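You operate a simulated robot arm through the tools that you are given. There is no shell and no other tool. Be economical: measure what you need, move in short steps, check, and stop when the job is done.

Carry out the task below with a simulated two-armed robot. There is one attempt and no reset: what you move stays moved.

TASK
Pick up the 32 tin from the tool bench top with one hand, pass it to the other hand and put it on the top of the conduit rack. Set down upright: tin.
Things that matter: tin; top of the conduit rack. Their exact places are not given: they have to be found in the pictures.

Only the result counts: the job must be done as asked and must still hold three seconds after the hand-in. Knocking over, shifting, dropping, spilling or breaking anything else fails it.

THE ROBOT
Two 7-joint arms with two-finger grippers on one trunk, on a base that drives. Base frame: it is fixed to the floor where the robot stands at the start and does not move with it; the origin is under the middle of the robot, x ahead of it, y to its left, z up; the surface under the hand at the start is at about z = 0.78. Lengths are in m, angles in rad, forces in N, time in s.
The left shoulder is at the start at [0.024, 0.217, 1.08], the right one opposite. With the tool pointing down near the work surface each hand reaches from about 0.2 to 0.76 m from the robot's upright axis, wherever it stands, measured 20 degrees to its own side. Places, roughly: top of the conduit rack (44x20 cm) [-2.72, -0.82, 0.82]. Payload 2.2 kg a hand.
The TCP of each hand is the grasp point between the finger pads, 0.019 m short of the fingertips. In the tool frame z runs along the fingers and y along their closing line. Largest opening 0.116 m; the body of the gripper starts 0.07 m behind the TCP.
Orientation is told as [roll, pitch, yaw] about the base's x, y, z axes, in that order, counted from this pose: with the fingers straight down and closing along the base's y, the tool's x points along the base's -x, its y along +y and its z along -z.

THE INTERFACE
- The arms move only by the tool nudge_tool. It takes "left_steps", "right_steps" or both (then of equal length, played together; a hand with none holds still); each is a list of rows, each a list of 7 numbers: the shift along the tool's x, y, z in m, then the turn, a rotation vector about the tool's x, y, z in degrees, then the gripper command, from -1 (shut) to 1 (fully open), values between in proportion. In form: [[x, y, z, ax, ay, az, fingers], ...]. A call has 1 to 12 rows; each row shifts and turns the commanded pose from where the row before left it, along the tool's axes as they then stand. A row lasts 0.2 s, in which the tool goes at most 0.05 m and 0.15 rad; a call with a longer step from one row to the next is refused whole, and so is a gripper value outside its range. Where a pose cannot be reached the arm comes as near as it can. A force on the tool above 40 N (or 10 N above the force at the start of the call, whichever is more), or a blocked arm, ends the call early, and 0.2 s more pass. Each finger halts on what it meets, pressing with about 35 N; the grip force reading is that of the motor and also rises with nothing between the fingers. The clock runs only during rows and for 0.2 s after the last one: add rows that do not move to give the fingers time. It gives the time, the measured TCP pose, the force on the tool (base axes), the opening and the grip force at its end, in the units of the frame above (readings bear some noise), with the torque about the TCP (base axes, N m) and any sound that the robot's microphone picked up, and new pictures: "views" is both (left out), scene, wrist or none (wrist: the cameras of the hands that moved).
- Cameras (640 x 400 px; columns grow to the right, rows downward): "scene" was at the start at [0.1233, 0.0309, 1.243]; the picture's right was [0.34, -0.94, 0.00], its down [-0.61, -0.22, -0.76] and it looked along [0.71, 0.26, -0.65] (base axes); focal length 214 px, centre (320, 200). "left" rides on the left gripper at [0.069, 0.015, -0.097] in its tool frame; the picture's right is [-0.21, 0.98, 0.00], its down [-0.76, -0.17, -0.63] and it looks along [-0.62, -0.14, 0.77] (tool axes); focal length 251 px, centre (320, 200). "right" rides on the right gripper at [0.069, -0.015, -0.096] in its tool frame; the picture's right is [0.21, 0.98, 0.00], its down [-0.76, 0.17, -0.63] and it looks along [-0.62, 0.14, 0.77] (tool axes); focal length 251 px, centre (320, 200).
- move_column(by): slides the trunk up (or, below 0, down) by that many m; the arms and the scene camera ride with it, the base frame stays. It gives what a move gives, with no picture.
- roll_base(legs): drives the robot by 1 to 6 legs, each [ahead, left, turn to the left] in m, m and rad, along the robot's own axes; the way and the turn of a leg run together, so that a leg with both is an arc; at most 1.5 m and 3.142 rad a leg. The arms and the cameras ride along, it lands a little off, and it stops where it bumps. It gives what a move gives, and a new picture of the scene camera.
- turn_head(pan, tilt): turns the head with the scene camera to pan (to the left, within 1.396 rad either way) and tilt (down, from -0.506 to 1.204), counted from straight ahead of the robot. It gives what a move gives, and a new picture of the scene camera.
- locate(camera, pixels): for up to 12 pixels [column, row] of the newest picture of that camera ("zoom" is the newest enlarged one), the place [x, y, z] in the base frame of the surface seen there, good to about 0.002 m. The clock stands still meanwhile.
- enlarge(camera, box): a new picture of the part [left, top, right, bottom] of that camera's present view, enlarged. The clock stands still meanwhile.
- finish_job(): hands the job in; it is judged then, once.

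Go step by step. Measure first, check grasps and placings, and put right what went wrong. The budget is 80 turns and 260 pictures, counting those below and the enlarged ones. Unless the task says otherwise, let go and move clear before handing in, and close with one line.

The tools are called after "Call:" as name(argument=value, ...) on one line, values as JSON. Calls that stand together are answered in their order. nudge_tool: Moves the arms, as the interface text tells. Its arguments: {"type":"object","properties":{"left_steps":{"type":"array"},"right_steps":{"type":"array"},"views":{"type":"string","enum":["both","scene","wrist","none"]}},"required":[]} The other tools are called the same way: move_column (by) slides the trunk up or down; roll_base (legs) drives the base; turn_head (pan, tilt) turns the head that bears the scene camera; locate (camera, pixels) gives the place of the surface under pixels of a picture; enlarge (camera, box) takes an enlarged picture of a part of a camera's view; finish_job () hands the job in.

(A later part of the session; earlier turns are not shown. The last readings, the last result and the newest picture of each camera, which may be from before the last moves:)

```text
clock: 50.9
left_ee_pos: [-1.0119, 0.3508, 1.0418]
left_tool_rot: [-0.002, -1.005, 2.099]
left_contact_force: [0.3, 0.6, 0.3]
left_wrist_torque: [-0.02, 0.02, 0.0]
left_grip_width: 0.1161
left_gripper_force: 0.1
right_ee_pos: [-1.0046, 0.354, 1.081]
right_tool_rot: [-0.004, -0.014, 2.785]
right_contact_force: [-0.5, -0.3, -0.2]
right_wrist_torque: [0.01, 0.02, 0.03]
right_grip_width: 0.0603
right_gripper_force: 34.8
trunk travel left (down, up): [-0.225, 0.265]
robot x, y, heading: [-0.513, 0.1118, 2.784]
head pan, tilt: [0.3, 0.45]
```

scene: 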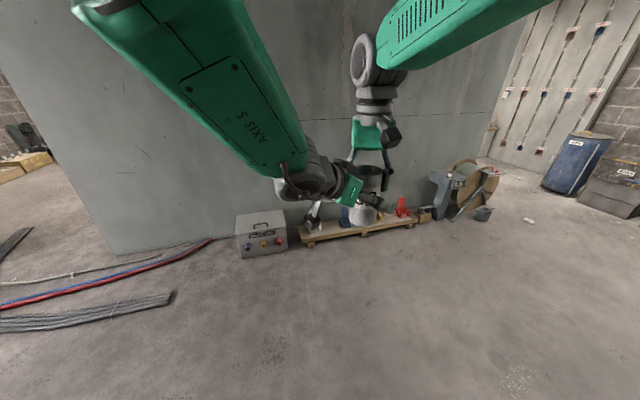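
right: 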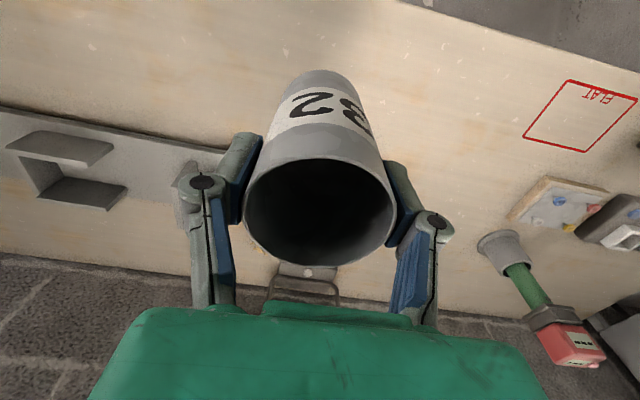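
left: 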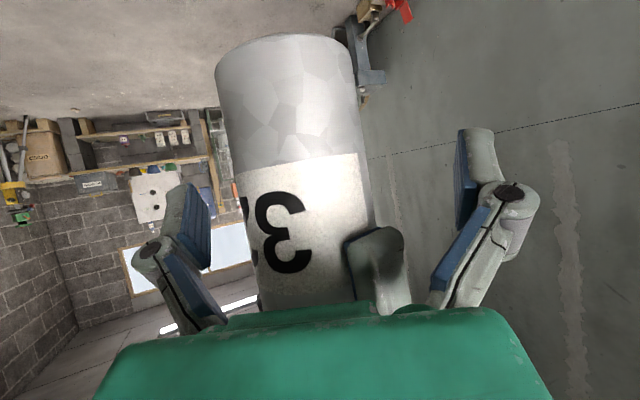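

The left hand ended 0.018 m too high and about 0.01 m off sideways. The tin sits at column 290 rather than 320, so I'll correct down and sideways before closing.

Call:
nudge_tool(left_steps=[[0.0085, -0.005, 0.0053, 0, 0, 0, 1], [0.0085, -0.005, 0.0053, 0, 0, 0, 1], [0, 0, 0, 0, 0, 0, 1], [0, 0, 0, 0, 0, 0, 1], [0, 0, 0, 0, 0, 0, 1], [0, 0, 0, 0, 0, 0, 1]])

```text
clock: 52.5
left_ee_pos: [-1.0056, 0.3506, 1.028]
left_tool_rot: [-0.023, -1.02, 2.124]
left_contact_force: [-0.1, 0.4, -0.7]
left_wrist_torque: [0.03, 0.0, 0.02]
left_grip_width: 0.116
left_gripper_force: 0.0
right_ee_pos: [-1.0012, 0.3539, 1.0848]
right_tool_rot: [-0.005, -0.02, 2.783]
right_contact_force: [0.1, -0.3, -0.7]
right_wrist_torque: [-0.01, -0.03, 0.0]
right_grip_width: 0.0603
right_gripper_force: 35.1
trunk travel left (down, up): [-0.225, 0.265]
robot x, y, heading: [-0.5122, 0.1111, 2.779]
head pan, tilt: [0.3, 0.45]
stopped in row 6 (left hand): the arm was blocked; the commanded pose is now the measured one
```

scene: 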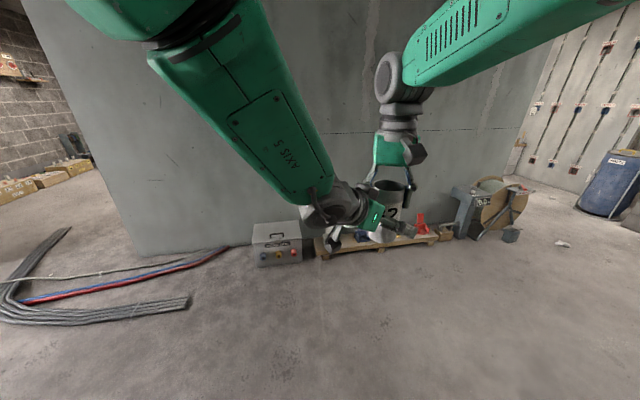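
left: 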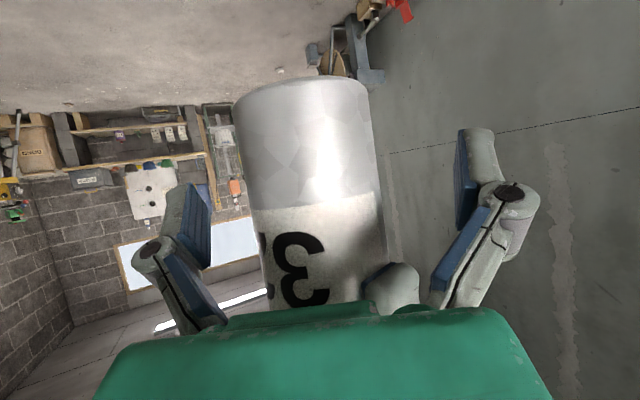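

The left arm is at its limit but in a usable spot: the tin is centred at column ~315, and the left TCP is 0.057 m below the right. I'll raise the right hand 6 mm for finger clearance, then close the left.

Call:
nudge_tool(right_steps=[[0, 0, -0.006, 0, 0, 0, -1], [0, 0, 0, 0, 0, 0, -1], [0, 0, 0, 0, 0, 0, -1], [0, 0, 0, 0, 0, 0, -1]], left_steps=[[0, 0, 0, 0, 0, 0, 1], [0, 0, 0, 0, 0, 0, 1], [0, 0, 0, 0, 0, 0, 1], [0, 0, 0, 0, 0, 0, 1]], views="wrist")

```text
clock: 53.5
left_ee_pos: [-1.0061, 0.3515, 1.0279]
left_tool_rot: [-0.023, -1.018, 2.124]
left_contact_force: [-0.6, 0.1, -0.3]
left_wrist_torque: [-0.04, 0.03, 0.02]
left_grip_width: 0.1162
left_gripper_force: 0.1
right_ee_pos: [-1.0023, 0.3539, 1.0896]
right_tool_rot: [-0.003, -0.016, 2.786]
right_contact_force: [0.0, 0.1, -1.4]
right_wrist_torque: [-0.03, -0.02, 0.02]
right_grip_width: 0.0603
right_gripper_force: 34.9
trunk travel left (down, up): [-0.225, 0.265]
robot x, y, heading: [-0.5089, 0.1123, 2.778]
head pan, tilt: [0.3, 0.45]
```

right: 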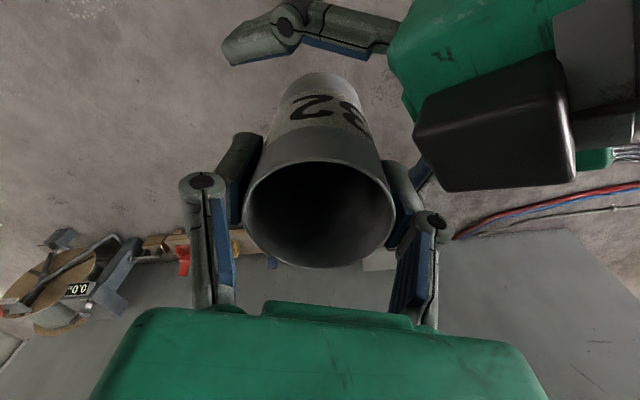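
left: 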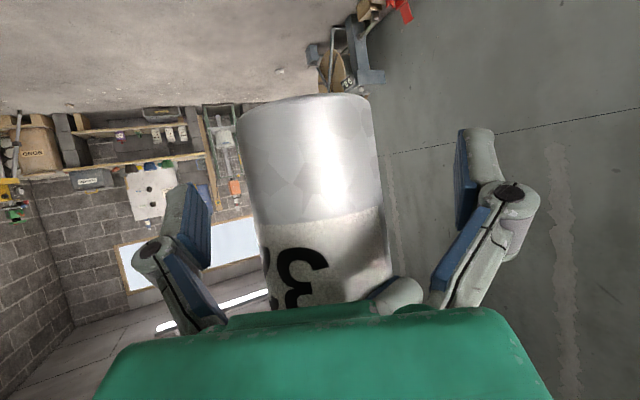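

Alignment is good. I'll close the left fingers gradually.

Call:
nudge_tool(left_steps=[[0, 0, 0, 0, 0, 0, 0.5], [0, 0, 0, 0, 0, 0, 0.25], [0, 0, 0, 0, 0, 0, 0.1], [0, 0, 0, 0, 0, 0, -0.2], [0, 0, 0, 0, 0, 0, -1], [0, 0, 0, 0, 0, 0, -1]], views="both")

```text
clock: 54.9
left_ee_pos: [-1.0043, 0.3529, 1.0274]
left_tool_rot: [-0.021, -1.017, 2.121]
left_contact_force: [19.8, 2.1, 4.6]
left_wrist_torque: [-0.3, 0.98, 0.07]
left_grip_width: 0.0587
left_gripper_force: 35.4
right_ee_pos: [-1.0021, 0.3527, 1.0897]
right_tool_rot: [-0.003, -0.018, 2.784]
right_contact_force: [-19.8, -3.3, -5.8]
right_wrist_torque: [0.15, 0.21, -0.08]
right_grip_width: 0.0603
right_gripper_force: 35.5
trunk travel left (down, up): [-0.225, 0.265]
robot x, y, heading: [-0.5083, 0.1102, 2.777]
head pan, tilt: [0.3, 0.45]
```

scene: 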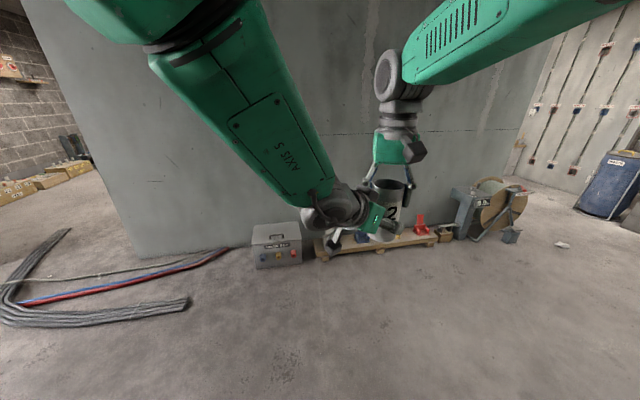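
left: 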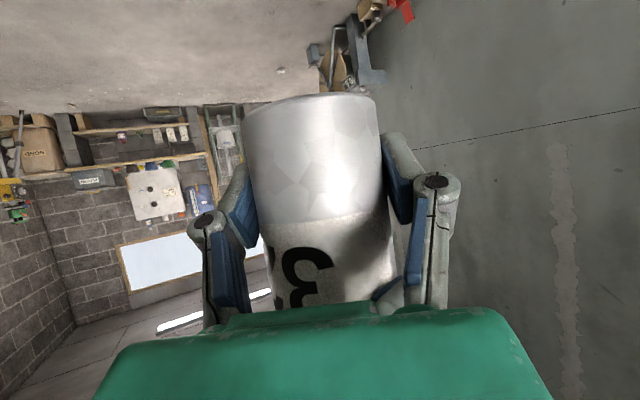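

The left grip holds at 0.0587, with about 20 N between the hands. I'll relax that with a few mm on the left, then look again.

Call:
nudge_tool(left_steps=[[0, -0.003, 0, 0, 0, 0, -1], [0, -0.003, 0, 0, 0, 0, -1], [0, 0, 0, 0, 0, 0, -1], [0, 0, 0, 0, 0, 0, -1]], views="none")

```text
clock: 55.3
left_ee_pos: [-1.0048, 0.3484, 1.0346]
left_tool_rot: [-0.074, -1.029, 2.173]
left_contact_force: [8.8, 7.4, -4.8]
left_wrist_torque: [-1.23, 1.6, 0.45]
left_grip_width: 0.0587
left_gripper_force: 35.0
right_ee_pos: [-1.0025, 0.3467, 1.0954]
right_tool_rot: [0.009, -0.035, 2.788]
right_contact_force: [-8.6, -6.9, 5.1]
right_wrist_torque: [0.8, -1.0, -0.41]
right_grip_width: 0.0604
right_gripper_force: 35.0
trunk travel left (down, up): [-0.225, 0.265]
robot x, y, heading: [-0.5122, 0.1111, 2.78]
head pan, tilt: [0.3, 0.45]
stopped in row 2 (left hand): the force on the tool passed its limit at 44 N (the readings are from after the stop); the commanded pose is now the measured one
```

The left arm's limit made that jerky, but forces are down to about 12 N. I'll open the right fingers just a little now.

Call:
nudge_tool(right_steps=[[0, 0, 0, 0, 0, 0, 0.15], [0, 0, 0, 0, 0, 0, 0.35], [0, 0, 0, 0, 0, 0, 0.35], [0, 0, 0, 0, 0, 0, 0.35]], left_steps=[[0, 0, 0, 0, 0, 0, -1], [0, 0, 0, 0, 0, 0, -1], [0, 0, 0, 0, 0, 0, -1], [0, 0, 0, 0, 0, 0, -1]], views="both")

```text
clock: 56.3
left_ee_pos: [-1.0062, 0.3475, 1.0348]
left_tool_rot: [-0.076, -1.029, 2.18]
left_contact_force: [-0.1, -0.1, -0.4]
left_wrist_torque: [0.01, 0.0, 0.01]
left_grip_width: 0.0587
left_gripper_force: 34.7
right_ee_pos: [-1.0021, 0.3498, 1.0942]
right_tool_rot: [0.006, -0.032, 2.788]
right_contact_force: [-0.3, -0.2, -0.1]
right_wrist_torque: [0.03, -0.02, 0.02]
right_grip_width: 0.0781
right_gripper_force: 0.1
trunk travel left (down, up): [-0.225, 0.265]
robot x, y, heading: [-0.5098, 0.1092, 2.778]
head pan, tilt: [0.3, 0.45]
```

scene: 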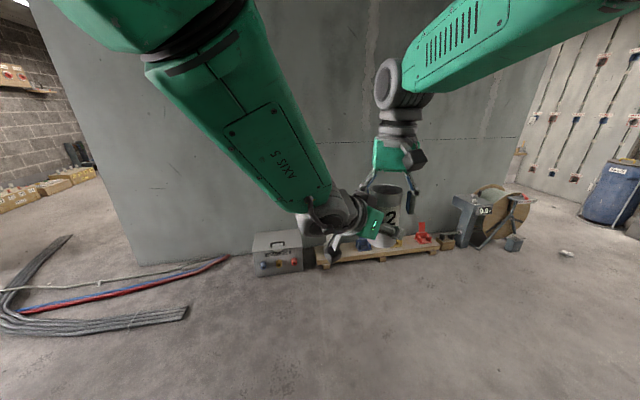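
right: 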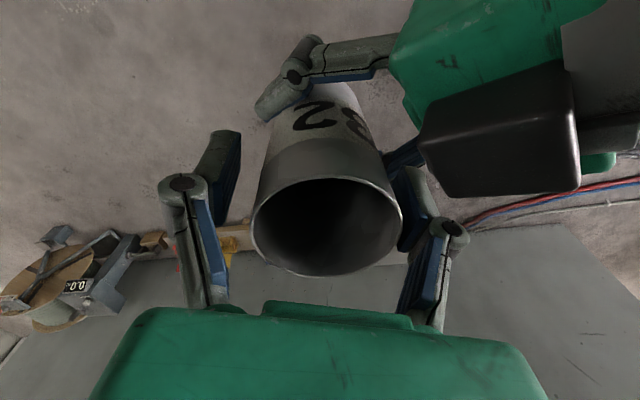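
left: 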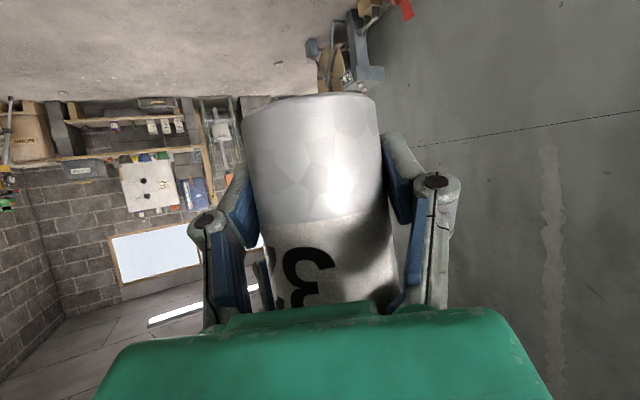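

The left hand holds the tin alone and the forces are zero. I'll raise the right hand straight up out of the way.

Call:
nudge_tool(right_steps=[[0, 0, -0.01, 0, 0, 0, 0.35], [0, 0, -0.015, 0, 0, 0, 0.35], [0, 0, -0.02, 0, 0, 0, 0.35], [0, 0, -0.03, 0, 0, 0, 0.35], [0, 0, -0.03, 0, 0, 0, 0.35], [0, 0, -0.03, 0, 0, 0, 0.35], [0, 0, 0, 0, 0, 0, 0.35]], views="both")

```text
clock: 57.9
left_ee_pos: [-1.0063, 0.3482, 1.0337]
left_tool_rot: [-0.075, -1.029, 2.178]
left_contact_force: [-0.1, 0.2, -0.3]
left_wrist_torque: [-0.01, -0.06, -0.02]
left_grip_width: 0.0589
left_gripper_force: 35.0
right_ee_pos: [-0.9981, 0.348, 1.2281]
right_tool_rot: [0.009, -0.031, 2.787]
right_contact_force: [0.2, -0.5, 0.4]
right_wrist_torque: [-0.01, 0.0, 0.0]
right_grip_width: 0.0782
right_gripper_force: 0.0
trunk travel left (down, up): [-0.225, 0.265]
robot x, y, heading: [-0.5132, 0.1116, 2.779]
head pan, tilt: [0.3, 0.45]
```

scene: 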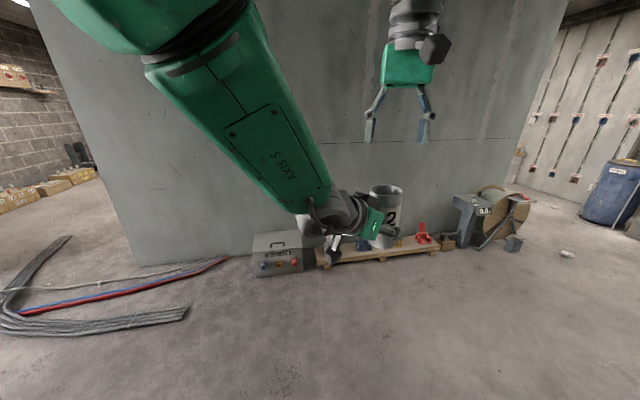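
right: 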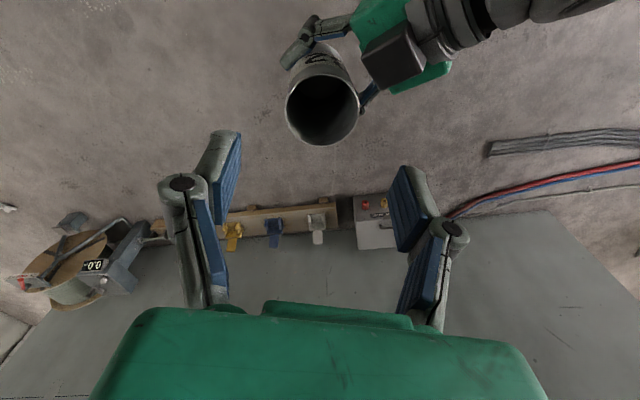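

The handover worked. I'll check the tin's tilt from the rim and the walls in the right camera's view.

Call:
enlarge(camera="right", box=[260, 20, 420, 160])

Call:
locate(camera="right", pixels=[[287, 100], [357, 105], [322, 144], [300, 135], [345, 135], [320, 70]])

Call:
locate(camera="scene", pixels=[[387, 198], [388, 212], [391, 235], [371, 190], [402, 190], [386, 193]])

```text
2.86 times, centred on (340, 90) of right
```

zoom: 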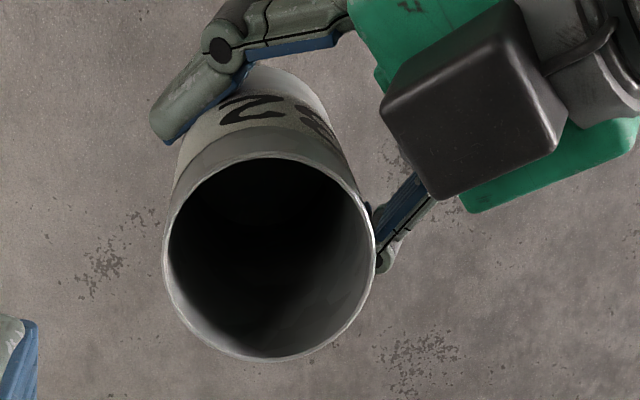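

```text
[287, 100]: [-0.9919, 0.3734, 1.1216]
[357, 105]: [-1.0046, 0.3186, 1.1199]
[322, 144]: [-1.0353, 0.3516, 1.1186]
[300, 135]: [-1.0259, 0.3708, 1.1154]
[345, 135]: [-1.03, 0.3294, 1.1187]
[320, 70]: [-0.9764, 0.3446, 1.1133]
```

```text
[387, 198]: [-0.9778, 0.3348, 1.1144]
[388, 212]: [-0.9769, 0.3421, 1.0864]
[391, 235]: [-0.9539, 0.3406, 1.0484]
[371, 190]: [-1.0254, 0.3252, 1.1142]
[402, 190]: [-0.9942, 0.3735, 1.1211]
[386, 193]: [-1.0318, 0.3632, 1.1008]
```

The tin is near level, with its rim within a few mm, and its bottom is about 0.034 m below the left TCP. I'll retract the left hand to its side, turn it straight ahead, and move the right hand out of the way.

Call:
nudge_tool(left_steps=[[0.0087, 0.025, -0.0274, 0, 0, 0, -1], [0.0087, 0.025, -0.0274, 0, 0, 0, -1], [0.0087, 0.025, -0.0274, 0, 0, 0, -1], [0.0087, 0.025, -0.0274, 0, 0, 0, -1], [0.0087, 0.025, -0.0274, 0, 0, 0, -1], [0.0087, 0.025, -0.0274, 0, 0, 0, -1], [0.0087, 0.025, -0.0274, 0, 0, 0, -1], [0, 0, 0, -6.86, -0.31, -4.11, -1], [0, 0, 0, -6.86, -0.31, -4.11, -1], [0, 0, 0, -6.86, -0.31, -4.11, -1], [0, 0, 0, -6.86, -0.31, -4.11, -1], [0, 0, 0, 0, 0, 0, -1]], right_steps=[[0, 0, 0, 0, 0, 0, 0.35], [0, -0.02, 0, 0, 0, 0, 0.35], [0, -0.02, 0, 0, 0, 0, 0.35], [0, -0.02, 0, 0, 0, 0, 0.35], [0, -0.02, 0, 0, 0, 0, 0.35], [0, -0.02, 0, 0, 0, 0, 0.35], [0, -0.02, 0, 0, 0, 0, 0.35], [0, -0.02, 0, 0, 0, 0, 0.35], [0, 0, 0, 0, 0, 0, 0.35], [0, 0, 0, 0, 0, 0, 0.35], [0, 0, 0, 0, 0, 0, 0.35], [0, 0, 0, 0, 0, 0, 0.35]])

```text
clock: 60.5
left_ee_pos: [-1.0655, 0.0847, 1.0676]
left_tool_rot: [-0.095, -1.03, 2.686]
left_contact_force: [0.8, 0.0, -0.2]
left_wrist_torque: [0.0, -0.01, -0.03]
left_grip_width: 0.0588
left_gripper_force: 35.3
left hand out of reach, approached as far as the arm can: row 10, 11
right_ee_pos: [-0.9487, 0.4753, 1.2271]
right_tool_rot: [0.005, -0.029, 2.787]
right_contact_force: [-0.4, -0.9, -0.6]
right_wrist_torque: [0.02, -0.03, -0.03]
right_grip_width: 0.0782
right_gripper_force: 0.0
trunk travel left (down, up): [-0.225, 0.265]
robot x, y, heading: [-0.5121, 0.1085, 2.78]
head pan, tilt: [0.3, 0.45]
```

scene: 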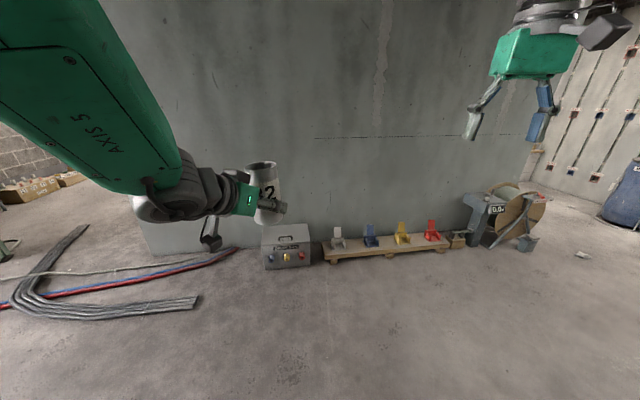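
right: 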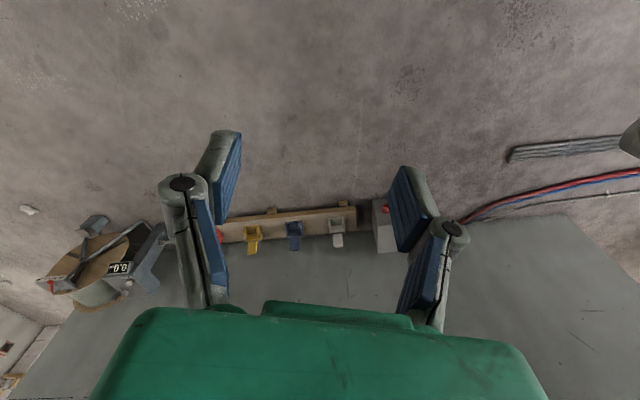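
left: 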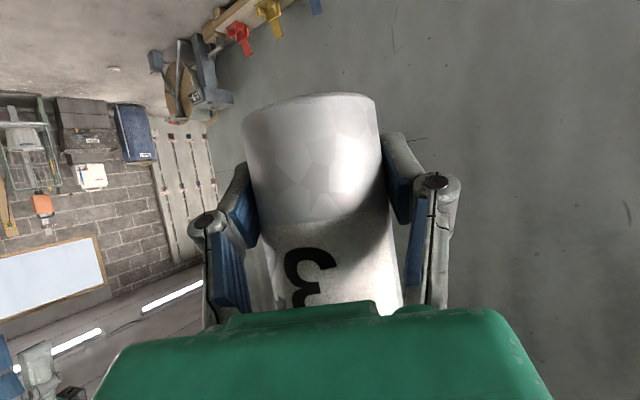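

The tin is secure in the left hand. Next I'll plan a route round the partition, looking to the left and measuring the floor cables.

Call:
turn_head(pan=0.95, tilt=0.45)

```text
clock: 61.5
left_ee_pos: [-1.064, 0.0882, 1.0688]
left_tool_rot: [-0.09, -1.031, 2.676]
left_contact_force: [0.4, -0.3, -0.3]
left_wrist_torque: [0.02, 0.01, 0.02]
left_grip_width: 0.0586
left_gripper_force: 35.0
right_ee_pos: [-0.9479, 0.4797, 1.2261]
right_tool_rot: [0.006, -0.03, 2.787]
right_contact_force: [-0.4, -0.5, -0.4]
right_wrist_torque: [0.01, 0.02, 0.02]
right_grip_width: 0.0781
right_gripper_force: 0.0
trunk travel left (down, up): [-0.225, 0.265]
robot x, y, heading: [-0.5116, 0.1123, 2.782]
head pan, tilt: [0.949, 0.45]
```

scene: 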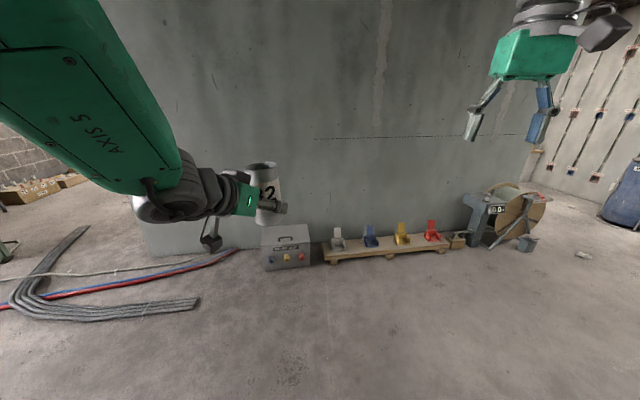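

Call:
enlarge(camera="scene", box=[0, 0, 640, 400])

```text
1.00 times, centred on (320, 200) of scene (not enlarged: the box is as wide or as high as the picture)
```

zoom: 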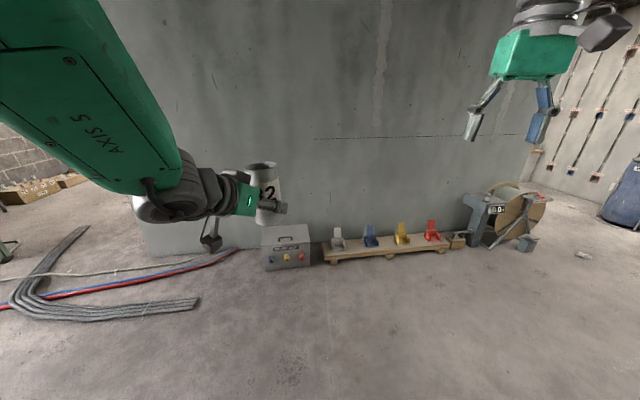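

Call:
locate(camera="scene", pixels=[[300, 150], [285, 245], [265, 180], [40, 270], [190, 300], [145, 250], [430, 240], [90, 230], [110, 20]])

Call:
turn_head(pan=0.95, tilt=0.5)

```text
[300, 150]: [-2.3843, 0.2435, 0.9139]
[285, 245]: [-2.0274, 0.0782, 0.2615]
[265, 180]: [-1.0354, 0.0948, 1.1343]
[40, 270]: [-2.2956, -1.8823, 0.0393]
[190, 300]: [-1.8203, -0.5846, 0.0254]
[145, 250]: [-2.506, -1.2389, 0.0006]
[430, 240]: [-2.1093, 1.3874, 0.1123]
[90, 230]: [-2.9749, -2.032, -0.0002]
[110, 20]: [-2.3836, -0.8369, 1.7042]
```

```text
clock: 62.1
left_ee_pos: [-1.0633, 0.0888, 1.0676]
left_tool_rot: [-0.088, -1.031, 2.677]
left_contact_force: [-0.6, -0.4, -0.3]
left_wrist_torque: [-0.03, -0.02, -0.01]
left_grip_width: 0.0586
left_gripper_force: 35.1
right_ee_pos: [-0.9474, 0.4806, 1.2274]
right_tool_rot: [0.006, -0.032, 2.786]
right_contact_force: [0.7, -0.2, -0.6]
right_wrist_torque: [-0.01, 0.01, 0.0]
right_grip_width: 0.0783
right_gripper_force: 0.1
trunk travel left (down, up): [-0.225, 0.265]
robot x, y, heading: [-0.5106, 0.1148, 2.778]
head pan, tilt: [0.949, 0.499]
```

scene: 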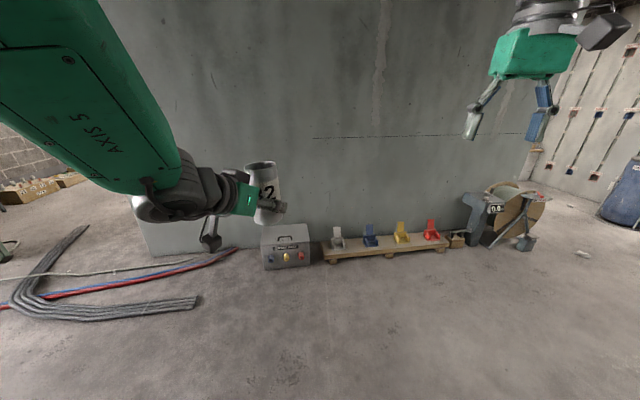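

The view didn't follow the last head turn. I'll test whether the head responds at all.

Call:
turn_head(pan=0.0, tilt=0.6)

```text
clock: 63.4
left_ee_pos: [-1.0633, 0.0895, 1.0682]
left_tool_rot: [-0.084, -1.031, 2.671]
left_contact_force: [0.0, 0.4, -0.5]
left_wrist_torque: [-0.01, 0.01, 0.02]
left_grip_width: 0.0585
left_gripper_force: 34.8
right_ee_pos: [-0.9478, 0.4801, 1.2265]
right_tool_rot: [0.007, -0.031, 2.787]
right_contact_force: [-0.3, -1.1, -0.8]
right_wrist_torque: [0.02, -0.01, -0.01]
right_grip_width: 0.0782
right_gripper_force: 0.0
trunk travel left (down, up): [-0.225, 0.265]
robot x, y, heading: [-0.5091, 0.1098, 2.784]
head pan, tilt: [0.0, 0.6]
```

scene: 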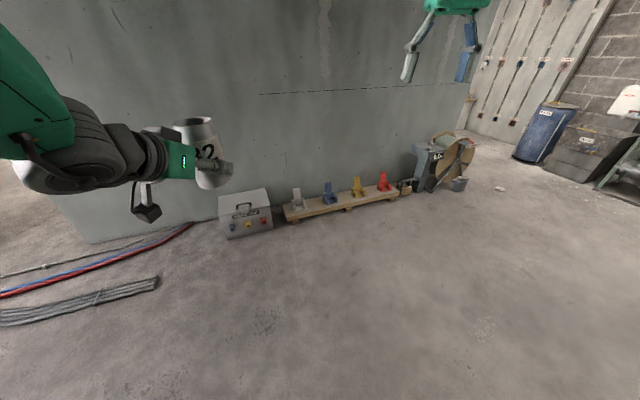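

The head works but is blocked towards the left by the raised arm. I'll turn the robot left to see the passage past the partition's end.

Call:
roll_base(legs=[[0, 0, 1.25]])

```text
clock: 66.9
left_ee_pos: [-0.6634, -0.4207, 1.0681]
left_tool_rot: [-0.084, -1.03, -2.363]
left_contact_force: [-0.1, 0.7, -1.8]
left_wrist_torque: [-0.02, -0.01, 0.03]
left_grip_width: 0.0585
left_gripper_force: 34.9
right_ee_pos: [-0.9993, -0.1886, 1.2261]
right_tool_rot: [0.007, -0.032, -2.247]
right_contact_force: [1.1, -0.3, 0.8]
right_wrist_torque: [-0.02, -0.03, 0.01]
right_grip_width: 0.0785
right_gripper_force: 0.1
trunk travel left (down, up): [-0.225, 0.265]
robot x, y, heading: [-0.5101, 0.1115, -2.253]
head pan, tilt: [0.0, 0.6]
```

scene: 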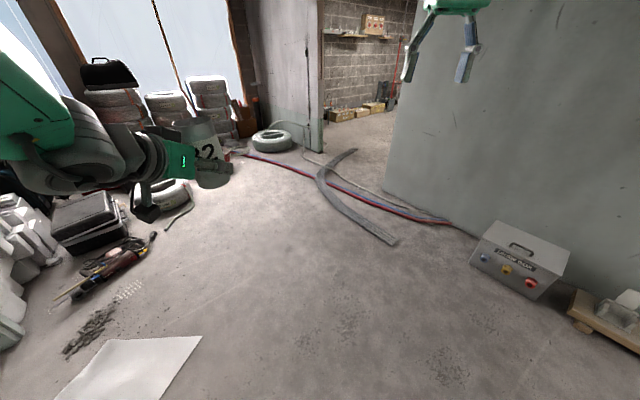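

Call:
locate(camera="scene", pixels=[[395, 242], [350, 150], [322, 180], [445, 220], [385, 195], [250, 155], [300, 175], [320, 150], [380, 115], [150, 245], [185, 215], [345, 118]])

```text
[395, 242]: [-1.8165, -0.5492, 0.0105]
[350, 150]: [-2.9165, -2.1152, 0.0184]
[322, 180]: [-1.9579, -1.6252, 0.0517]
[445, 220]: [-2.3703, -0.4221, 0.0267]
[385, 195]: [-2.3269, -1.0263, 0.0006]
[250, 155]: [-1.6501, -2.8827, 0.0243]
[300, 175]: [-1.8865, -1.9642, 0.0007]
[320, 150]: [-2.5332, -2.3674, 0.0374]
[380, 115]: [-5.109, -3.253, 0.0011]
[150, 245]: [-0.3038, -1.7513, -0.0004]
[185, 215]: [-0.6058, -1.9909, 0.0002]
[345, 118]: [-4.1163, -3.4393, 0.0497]
```

The passage between the partition's end (-2.38,-1.1) and the door wall (-2.53,-2.37) is about 1.27 m wide. I'll drive to in front of it.

Call:
roll_base(legs=[[1.0, 0.13, 0], [0.9, 0.13, 0], [0, 0, -0.75]])

```text
clock: 78.5
left_ee_pos: [-1.9582, -1.8388, 1.0685]
left_tool_rot: [-0.089, -1.031, -3.091]
left_contact_force: [0.2, -0.6, -1.7]
left_wrist_torque: [0.0, 0.04, 0.02]
left_grip_width: 0.0583
left_gripper_force: 35.0
right_ee_pos: [-2.0499, -1.4396, 1.2285]
right_tool_rot: [0.006, -0.033, -2.981]
right_contact_force: [0.0, 0.3, 0.1]
right_wrist_torque: [0.02, 0.0, -0.02]
right_grip_width: 0.0782
right_gripper_force: 0.1
trunk travel left (down, up): [-0.225, 0.265]
robot x, y, heading: [-1.4918, -1.5469, -2.988]
head pan, tilt: [0.0, 0.6]
```

scene: 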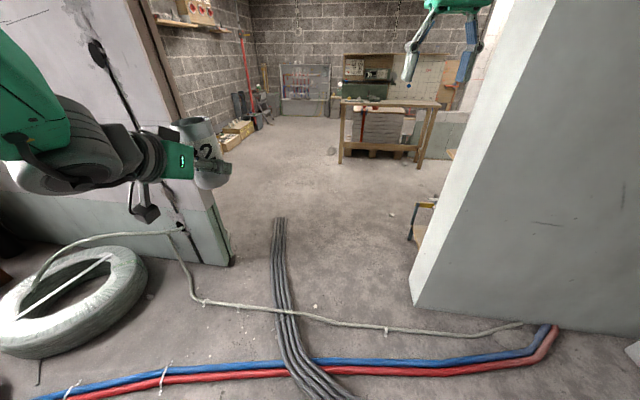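

Call:
locate(camera="scene", pixels=[[412, 300], [440, 100], [425, 208], [410, 240], [235, 262], [148, 285], [345, 160], [285, 220], [320, 320], [550, 340], [452, 155], [380, 365]])

Call:
enlarge(camera="scene", box=[340, 80, 500, 260])

```text
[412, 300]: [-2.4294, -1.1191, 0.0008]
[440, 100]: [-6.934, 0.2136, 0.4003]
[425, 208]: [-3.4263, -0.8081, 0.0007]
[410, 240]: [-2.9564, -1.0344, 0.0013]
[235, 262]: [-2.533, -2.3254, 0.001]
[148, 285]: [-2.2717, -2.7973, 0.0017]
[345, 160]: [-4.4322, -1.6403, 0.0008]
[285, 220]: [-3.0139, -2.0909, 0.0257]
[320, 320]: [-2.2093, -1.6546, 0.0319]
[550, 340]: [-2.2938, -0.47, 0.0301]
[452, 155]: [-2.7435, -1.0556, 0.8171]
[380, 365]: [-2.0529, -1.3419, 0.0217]
```

```text
2.22 times, centred on (420, 170) of scene
```

zoom: 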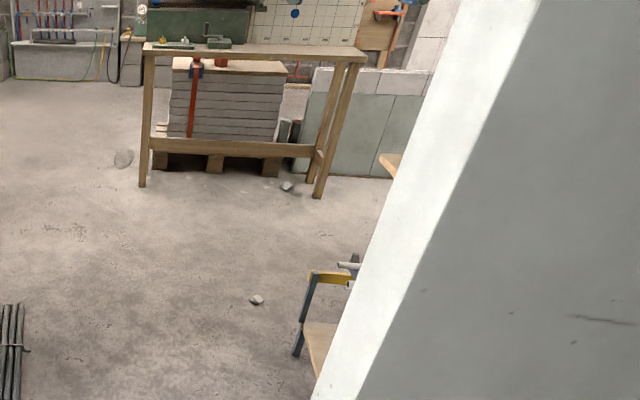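

The rack top is visible just behind the partition at (-2.744,-1.056,0.817). I'll drive through the opening.

Call:
roll_base(legs=[[0.9, -0.1, 0], [0.9, -0.05, 0]])

```text
clock: 87.6
left_ee_pos: [-3.7665, -1.9441, 1.0719]
left_tool_rot: [-0.089, -1.036, -3.093]
left_contact_force: [0.4, 0.6, -0.4]
left_wrist_torque: [-0.01, -0.02, 0.0]
left_grip_width: 0.0577
left_gripper_force: 35.1
right_ee_pos: [-3.8576, -1.5471, 1.2304]
right_tool_rot: [0.007, -0.035, -2.984]
right_contact_force: [0.3, 0.0, -0.2]
right_wrist_torque: [0.0, 0.0, -0.05]
right_grip_width: 0.0785
right_gripper_force: 0.1
trunk travel left (down, up): [-0.225, 0.265]
robot x, y, heading: [-3.302, -1.6535, -2.995]
head pan, tilt: [0.0, 0.6]
```

scene: 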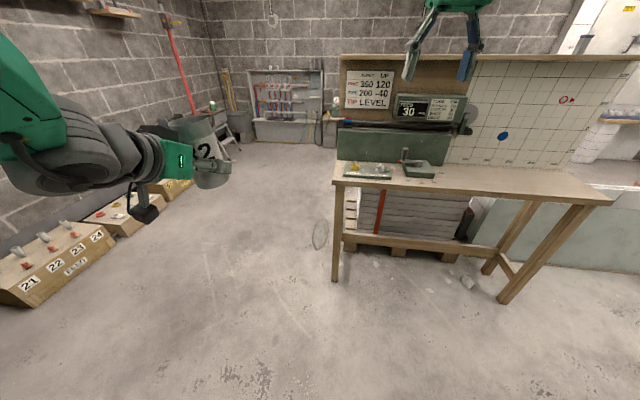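

I'm through with no bump. Now I'll turn right to face the rack.

Call:
roll_base(legs=[[0, 0, -2.3]])

```text
clock: 93.5
left_ee_pos: [-3.2081, -1.1148, 1.0712]
left_tool_rot: [-0.091, -1.039, 0.894]
left_contact_force: [-0.5, -0.2, 0.1]
left_wrist_torque: [0.02, 0.0, -0.01]
left_grip_width: 0.0578
left_gripper_force: 34.9
right_ee_pos: [-2.8503, -1.3127, 1.2314]
right_tool_rot: [0.007, -0.038, 1.002]
right_contact_force: [-0.2, -0.3, 0.3]
right_wrist_torque: [0.01, -0.04, 0.01]
right_grip_width: 0.078
right_gripper_force: 0.1
trunk travel left (down, up): [-0.225, 0.265]
robot x, y, heading: [-3.298, -1.6522, 1.0]
head pan, tilt: [0.0, 0.6]
```

scene: 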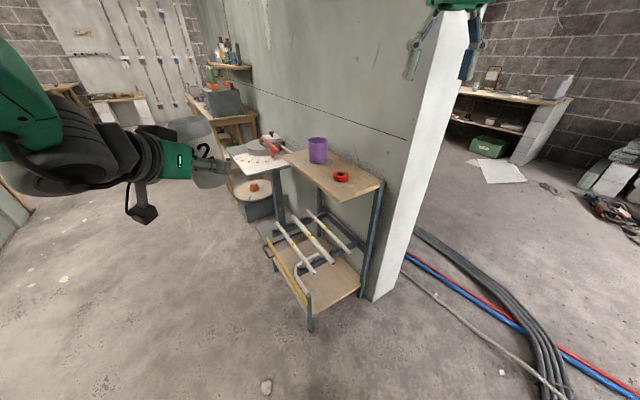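

The rack top is in view, with a purple cup at (317,150) and a red tape at (341,177). I'll measure the free area.

Call:
locate(camera="scene", pixels=[[339, 200], [382, 184], [287, 156], [317, 160], [341, 181], [341, 173], [318, 140], [360, 180], [335, 192], [298, 163], [262, 170], [345, 155]])

Call:
enlarge(camera="scene", box=[220, 110, 400, 330])

```text
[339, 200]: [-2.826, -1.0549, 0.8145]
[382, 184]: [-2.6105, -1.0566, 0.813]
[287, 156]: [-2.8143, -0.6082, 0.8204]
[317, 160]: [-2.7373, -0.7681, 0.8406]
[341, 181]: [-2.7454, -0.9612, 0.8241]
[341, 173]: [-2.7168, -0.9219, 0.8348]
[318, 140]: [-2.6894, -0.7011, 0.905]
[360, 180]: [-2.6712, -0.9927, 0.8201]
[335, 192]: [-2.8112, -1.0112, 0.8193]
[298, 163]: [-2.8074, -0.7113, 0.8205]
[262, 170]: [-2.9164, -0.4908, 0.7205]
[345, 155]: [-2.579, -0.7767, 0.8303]
```

```text
1.82 times, centred on (310, 220) of scene
```

zoom: 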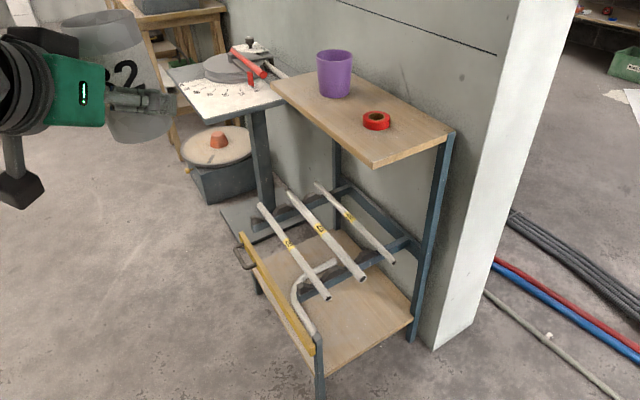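

The free spot is at about (-2.77, -0.835, 0.82), in front between the cup and the tape. I'll position the robot square to the rack with the left hand short of it.

Call:
roll_base(legs=[[0, 0, -1.0], [-0.13, 0, 0], [0, 0.4, 0], [0, 0.2, 0]])

```text
clock: 100.6
left_ee_pos: [-2.9331, -0.8368, 1.0747]
left_tool_rot: [-0.087, -1.043, -0.1]
left_contact_force: [0.1, -0.1, -0.8]
left_wrist_torque: [0.02, -0.01, 0.0]
left_grip_width: 0.0574
left_gripper_force: 35.4
right_ee_pos: [-2.9017, -1.2428, 1.233]
right_tool_rot: [0.008, -0.04, 0.01]
right_contact_force: [0.4, 0.3, -0.1]
right_wrist_torque: [-0.06, -0.02, -0.02]
right_grip_width: 0.0783
right_gripper_force: 0.0
trunk travel left (down, up): [-0.225, 0.265]
robot x, y, heading: [-3.4375, -1.0561, 0.003]
head pan, tilt: [0.0, 0.6]
```

scene: 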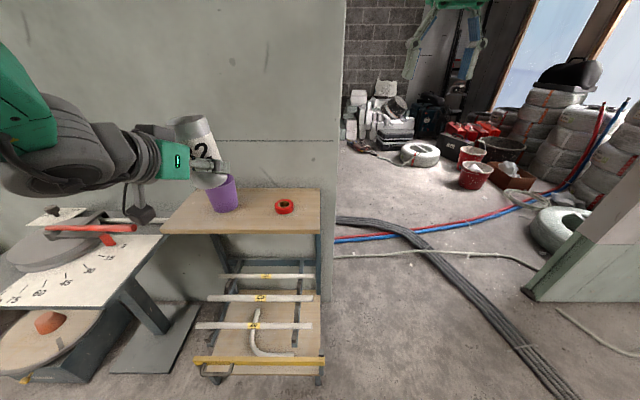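

Positioned well. The tin looks slightly tilted, so I'll check its axis from both cameras.

Call:
enlarge(camera="scene", box=[140, 90, 260, 220])

Call:
nudge_tool(left_steps=[[0, 0, 0, 0, 0, 0, -1], [0, 0, 0, 0, 0, 0, -1], [0, 0, 0, 0, 0, 0, -1], [0, 0, 0, 0, 0, 0, -1], [0, 0, 0, 0, 0, 0, -1], [0, 0, 0, 0, 0, 0, -1]], views="both")

```text
3.08 times, centred on (200, 155) of scene
```

zoom: 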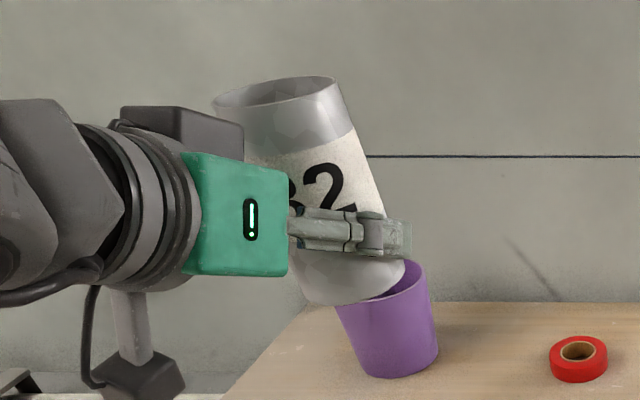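

```text
clock: 102.0
left_ee_pos: [-2.9348, -0.8374, 1.0706]
left_tool_rot: [-0.09, -1.039, -0.097]
left_contact_force: [-0.1, 0.7, -0.3]
left_wrist_torque: [0.01, -0.01, 0.03]
left_grip_width: 0.057
left_gripper_force: 35.4
right_ee_pos: [-2.9045, -1.2431, 1.2345]
right_tool_rot: [0.007, -0.042, 0.011]
right_contact_force: [-0.3, 0.4, -0.2]
right_wrist_torque: [0.01, 0.0, 0.01]
right_grip_width: 0.0784
right_gripper_force: 0.1
trunk travel left (down, up): [-0.225, 0.265]
robot x, y, heading: [-3.4302, -1.0583, 0.002]
head pan, tilt: [0.0, 0.6]
```

scene: 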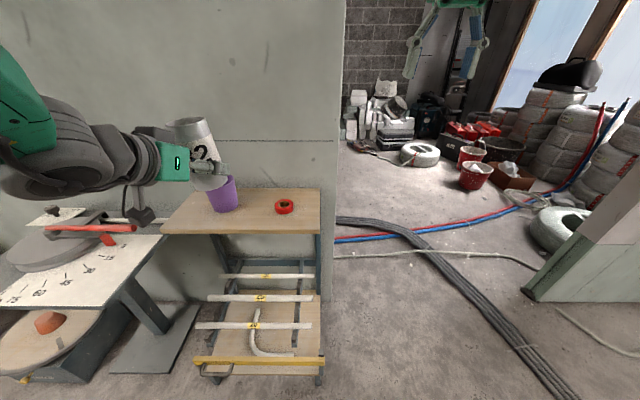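
left: 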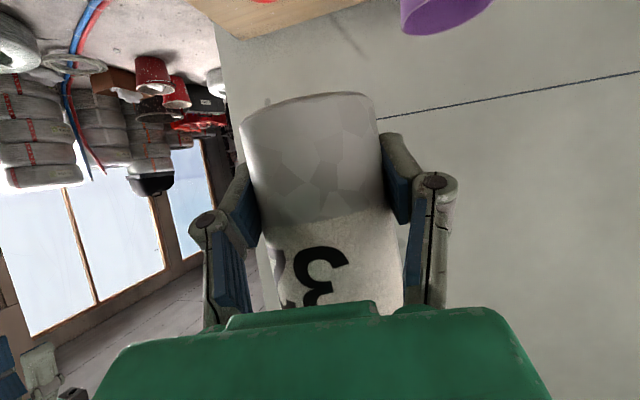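

Call:
locate(camera="left", pixels=[[310, 110], [318, 160], [325, 210], [330, 260], [335, 295], [270, 150], [372, 150], [285, 230], [392, 240]])

Call:
locate(camera="scene", pixels=[[167, 125], [205, 121], [186, 129], [198, 126], [175, 128], [190, 118], [205, 187], [213, 180], [200, 188]])

```text
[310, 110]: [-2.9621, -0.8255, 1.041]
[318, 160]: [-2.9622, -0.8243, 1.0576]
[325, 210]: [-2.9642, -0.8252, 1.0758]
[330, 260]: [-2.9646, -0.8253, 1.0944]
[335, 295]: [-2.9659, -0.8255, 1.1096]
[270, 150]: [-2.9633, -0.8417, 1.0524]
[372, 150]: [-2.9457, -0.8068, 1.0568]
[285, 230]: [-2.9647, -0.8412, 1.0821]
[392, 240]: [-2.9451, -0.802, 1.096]
```

```text
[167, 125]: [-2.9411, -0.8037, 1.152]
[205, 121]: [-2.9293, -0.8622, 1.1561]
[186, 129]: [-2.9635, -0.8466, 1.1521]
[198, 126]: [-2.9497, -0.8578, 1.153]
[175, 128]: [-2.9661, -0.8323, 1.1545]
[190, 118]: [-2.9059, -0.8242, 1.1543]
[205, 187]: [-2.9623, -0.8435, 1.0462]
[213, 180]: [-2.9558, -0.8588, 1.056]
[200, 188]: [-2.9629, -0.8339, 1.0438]
```

The tin is within about 3° of upright, its bottom 0.035 m below the TCP. I'll move forward over the spot (-2.775,-0.85) and correct the small tilt.

Call:
nudge_tool(left_steps=[[-0.0162, 0.0024, 0.0274, 0, 0, 0, -1], [-0.0162, 0.0024, 0.0274, 0, 0, 0, -1], [-0.0162, 0.0024, 0.0274, 0, 0, 0, -1], [-0.0162, 0.0024, 0.0274, 0, 0, 0, -1], [-0.0162, 0.0024, 0.0274, 0, 0, 0, -1], [0, 0, 0, -1.3, 1.5, 2.2, -1], [0, 0, 0, 0, 0, 0, -1], [0, 0, 0, 0, 0, 0, -1], [0, 0, 0, 0, 0, 0, -1]])

```text
clock: 104.0
left_ee_pos: [-2.7753, -0.8384, 1.0854]
left_tool_rot: [-0.066, -1.035, -0.097]
left_contact_force: [0.2, -0.9, -0.8]
left_wrist_torque: [0.02, 0.01, -0.03]
left_grip_width: 0.0574
left_gripper_force: 35.3
right_ee_pos: [-2.9036, -1.2404, 1.234]
right_tool_rot: [0.006, -0.043, 0.013]
right_contact_force: [-0.1, 0.7, -0.7]
right_wrist_torque: [-0.01, 0.0, 0.0]
right_grip_width: 0.0782
right_gripper_force: 0.0
trunk travel left (down, up): [-0.225, 0.265]
robot x, y, heading: [-3.4314, -1.0574, 0.008]
head pan, tilt: [0.0, 0.6]
```

scene: 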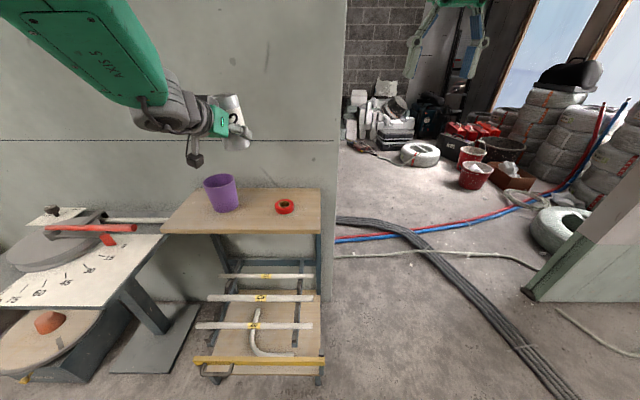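
left: 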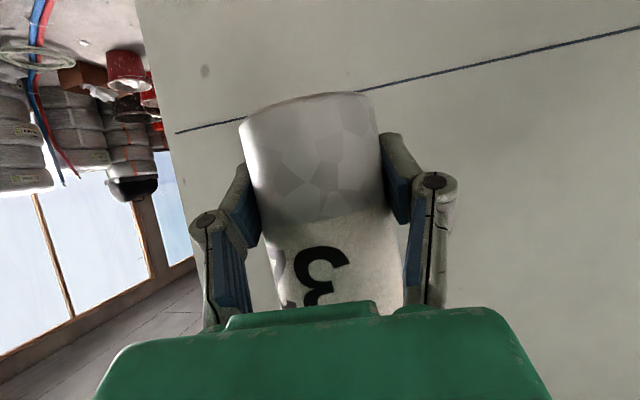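

I'll lower with the trunk, which keeps the arm pose: 0.16 m first, then check.

Call:
move_column(by=-0.16)

Call:
nudge_tool(left_steps=[[0.0005, -0.012, 0.002, 0, 0, 0, -1], [0, 0, 0, 0, 0, 0, -1], [0, 0, 0, 0, 0, 0, -1], [0, 0, 0, 0, 0, 0, -1], [0, 0, 0, 0, 0, 0, -1], [0, 0, 0, 0, 0, 0, -1], [0, 0, 0, 0, 0, 0, -1]])

```text
clock: 105.8
left_ee_pos: [-2.7752, -0.8389, 0.9213]
left_tool_rot: [-0.07, -1.033, -0.093]
left_contact_force: [-0.9, -0.9, -0.7]
left_wrist_torque: [0.01, 0.0, 0.0]
left_grip_width: 0.0569
left_gripper_force: 35.0
right_ee_pos: [-2.9051, -1.2421, 1.0734]
right_tool_rot: [0.004, -0.042, 0.012]
right_contact_force: [0.4, -0.1, 0.4]
right_wrist_torque: [-0.01, -0.03, 0.0]
right_grip_width: 0.0784
right_gripper_force: 0.1
trunk travel left (down, up): [-0.065, 0.425]
robot x, y, heading: [-3.4318, -1.0556, 0.002]
head pan, tilt: [0.0, 0.6]
```

```text
clock: 107.4
left_ee_pos: [-2.7756, -0.8514, 0.92]
left_tool_rot: [-0.073, -1.03, -0.094]
left_contact_force: [0.0, -0.2, -1.0]
left_wrist_torque: [0.01, -0.03, -0.01]
left_grip_width: 0.0566
left_gripper_force: 34.6
right_ee_pos: [-2.9053, -1.2408, 1.0733]
right_tool_rot: [0.005, -0.042, 0.014]
right_contact_force: [-0.7, -0.3, -0.7]
right_wrist_torque: [-0.01, -0.02, 0.0]
right_grip_width: 0.0783
right_gripper_force: 0.1
trunk travel left (down, up): [-0.065, 0.425]
robot x, y, heading: [-3.4294, -1.0571, 0.006]
head pan, tilt: [0.0, 0.6]
```

scene: 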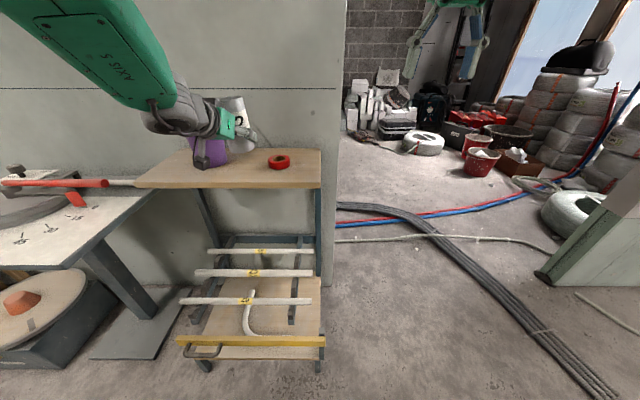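
left: 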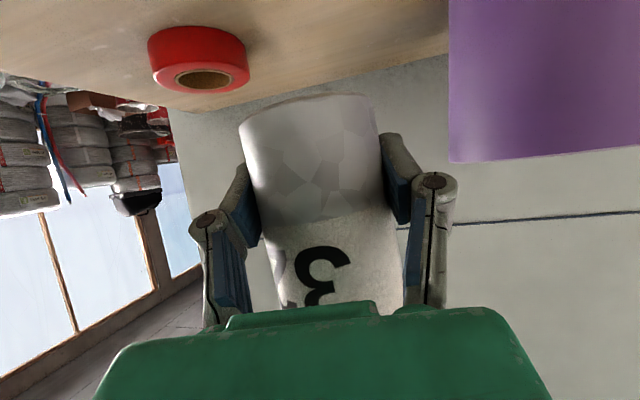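

Call:
locate(camera="left", pixels=[[265, 113], [310, 101], [360, 97], [452, 60], [455, 155], [246, 70], [300, 70], [388, 140], [335, 295]])

Call:
enlarge(camera="scene", box=[130, 70, 330, 200])

Call:
locate(camera="scene", pixels=[[222, 98], [241, 97], [232, 99], [238, 152], [245, 151], [150, 178], [260, 180], [320, 180]])

```text
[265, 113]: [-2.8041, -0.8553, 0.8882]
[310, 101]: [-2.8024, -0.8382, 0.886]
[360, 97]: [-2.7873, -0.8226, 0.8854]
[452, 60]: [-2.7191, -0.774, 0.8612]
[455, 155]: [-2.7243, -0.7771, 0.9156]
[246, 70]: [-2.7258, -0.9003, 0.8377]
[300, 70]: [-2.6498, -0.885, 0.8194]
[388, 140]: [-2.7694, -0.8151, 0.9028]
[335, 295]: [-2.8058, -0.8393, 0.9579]
```

```text
3.08 times, centred on (230, 135) of scene
```

zoom: 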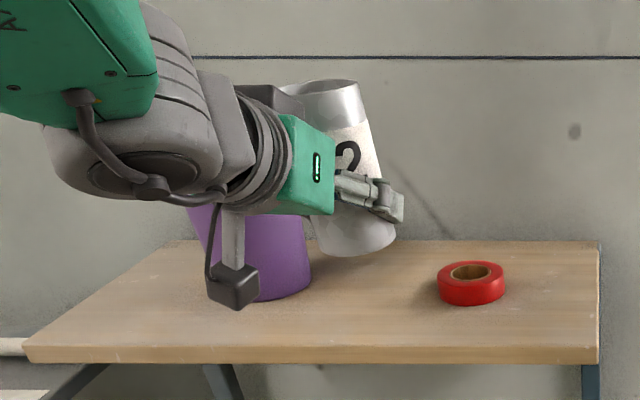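

```text
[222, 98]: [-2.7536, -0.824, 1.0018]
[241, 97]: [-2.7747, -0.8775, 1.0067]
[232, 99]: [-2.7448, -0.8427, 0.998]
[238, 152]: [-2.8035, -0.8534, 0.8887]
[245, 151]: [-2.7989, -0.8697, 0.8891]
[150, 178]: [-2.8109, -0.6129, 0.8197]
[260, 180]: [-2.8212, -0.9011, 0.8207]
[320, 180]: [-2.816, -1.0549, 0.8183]
```

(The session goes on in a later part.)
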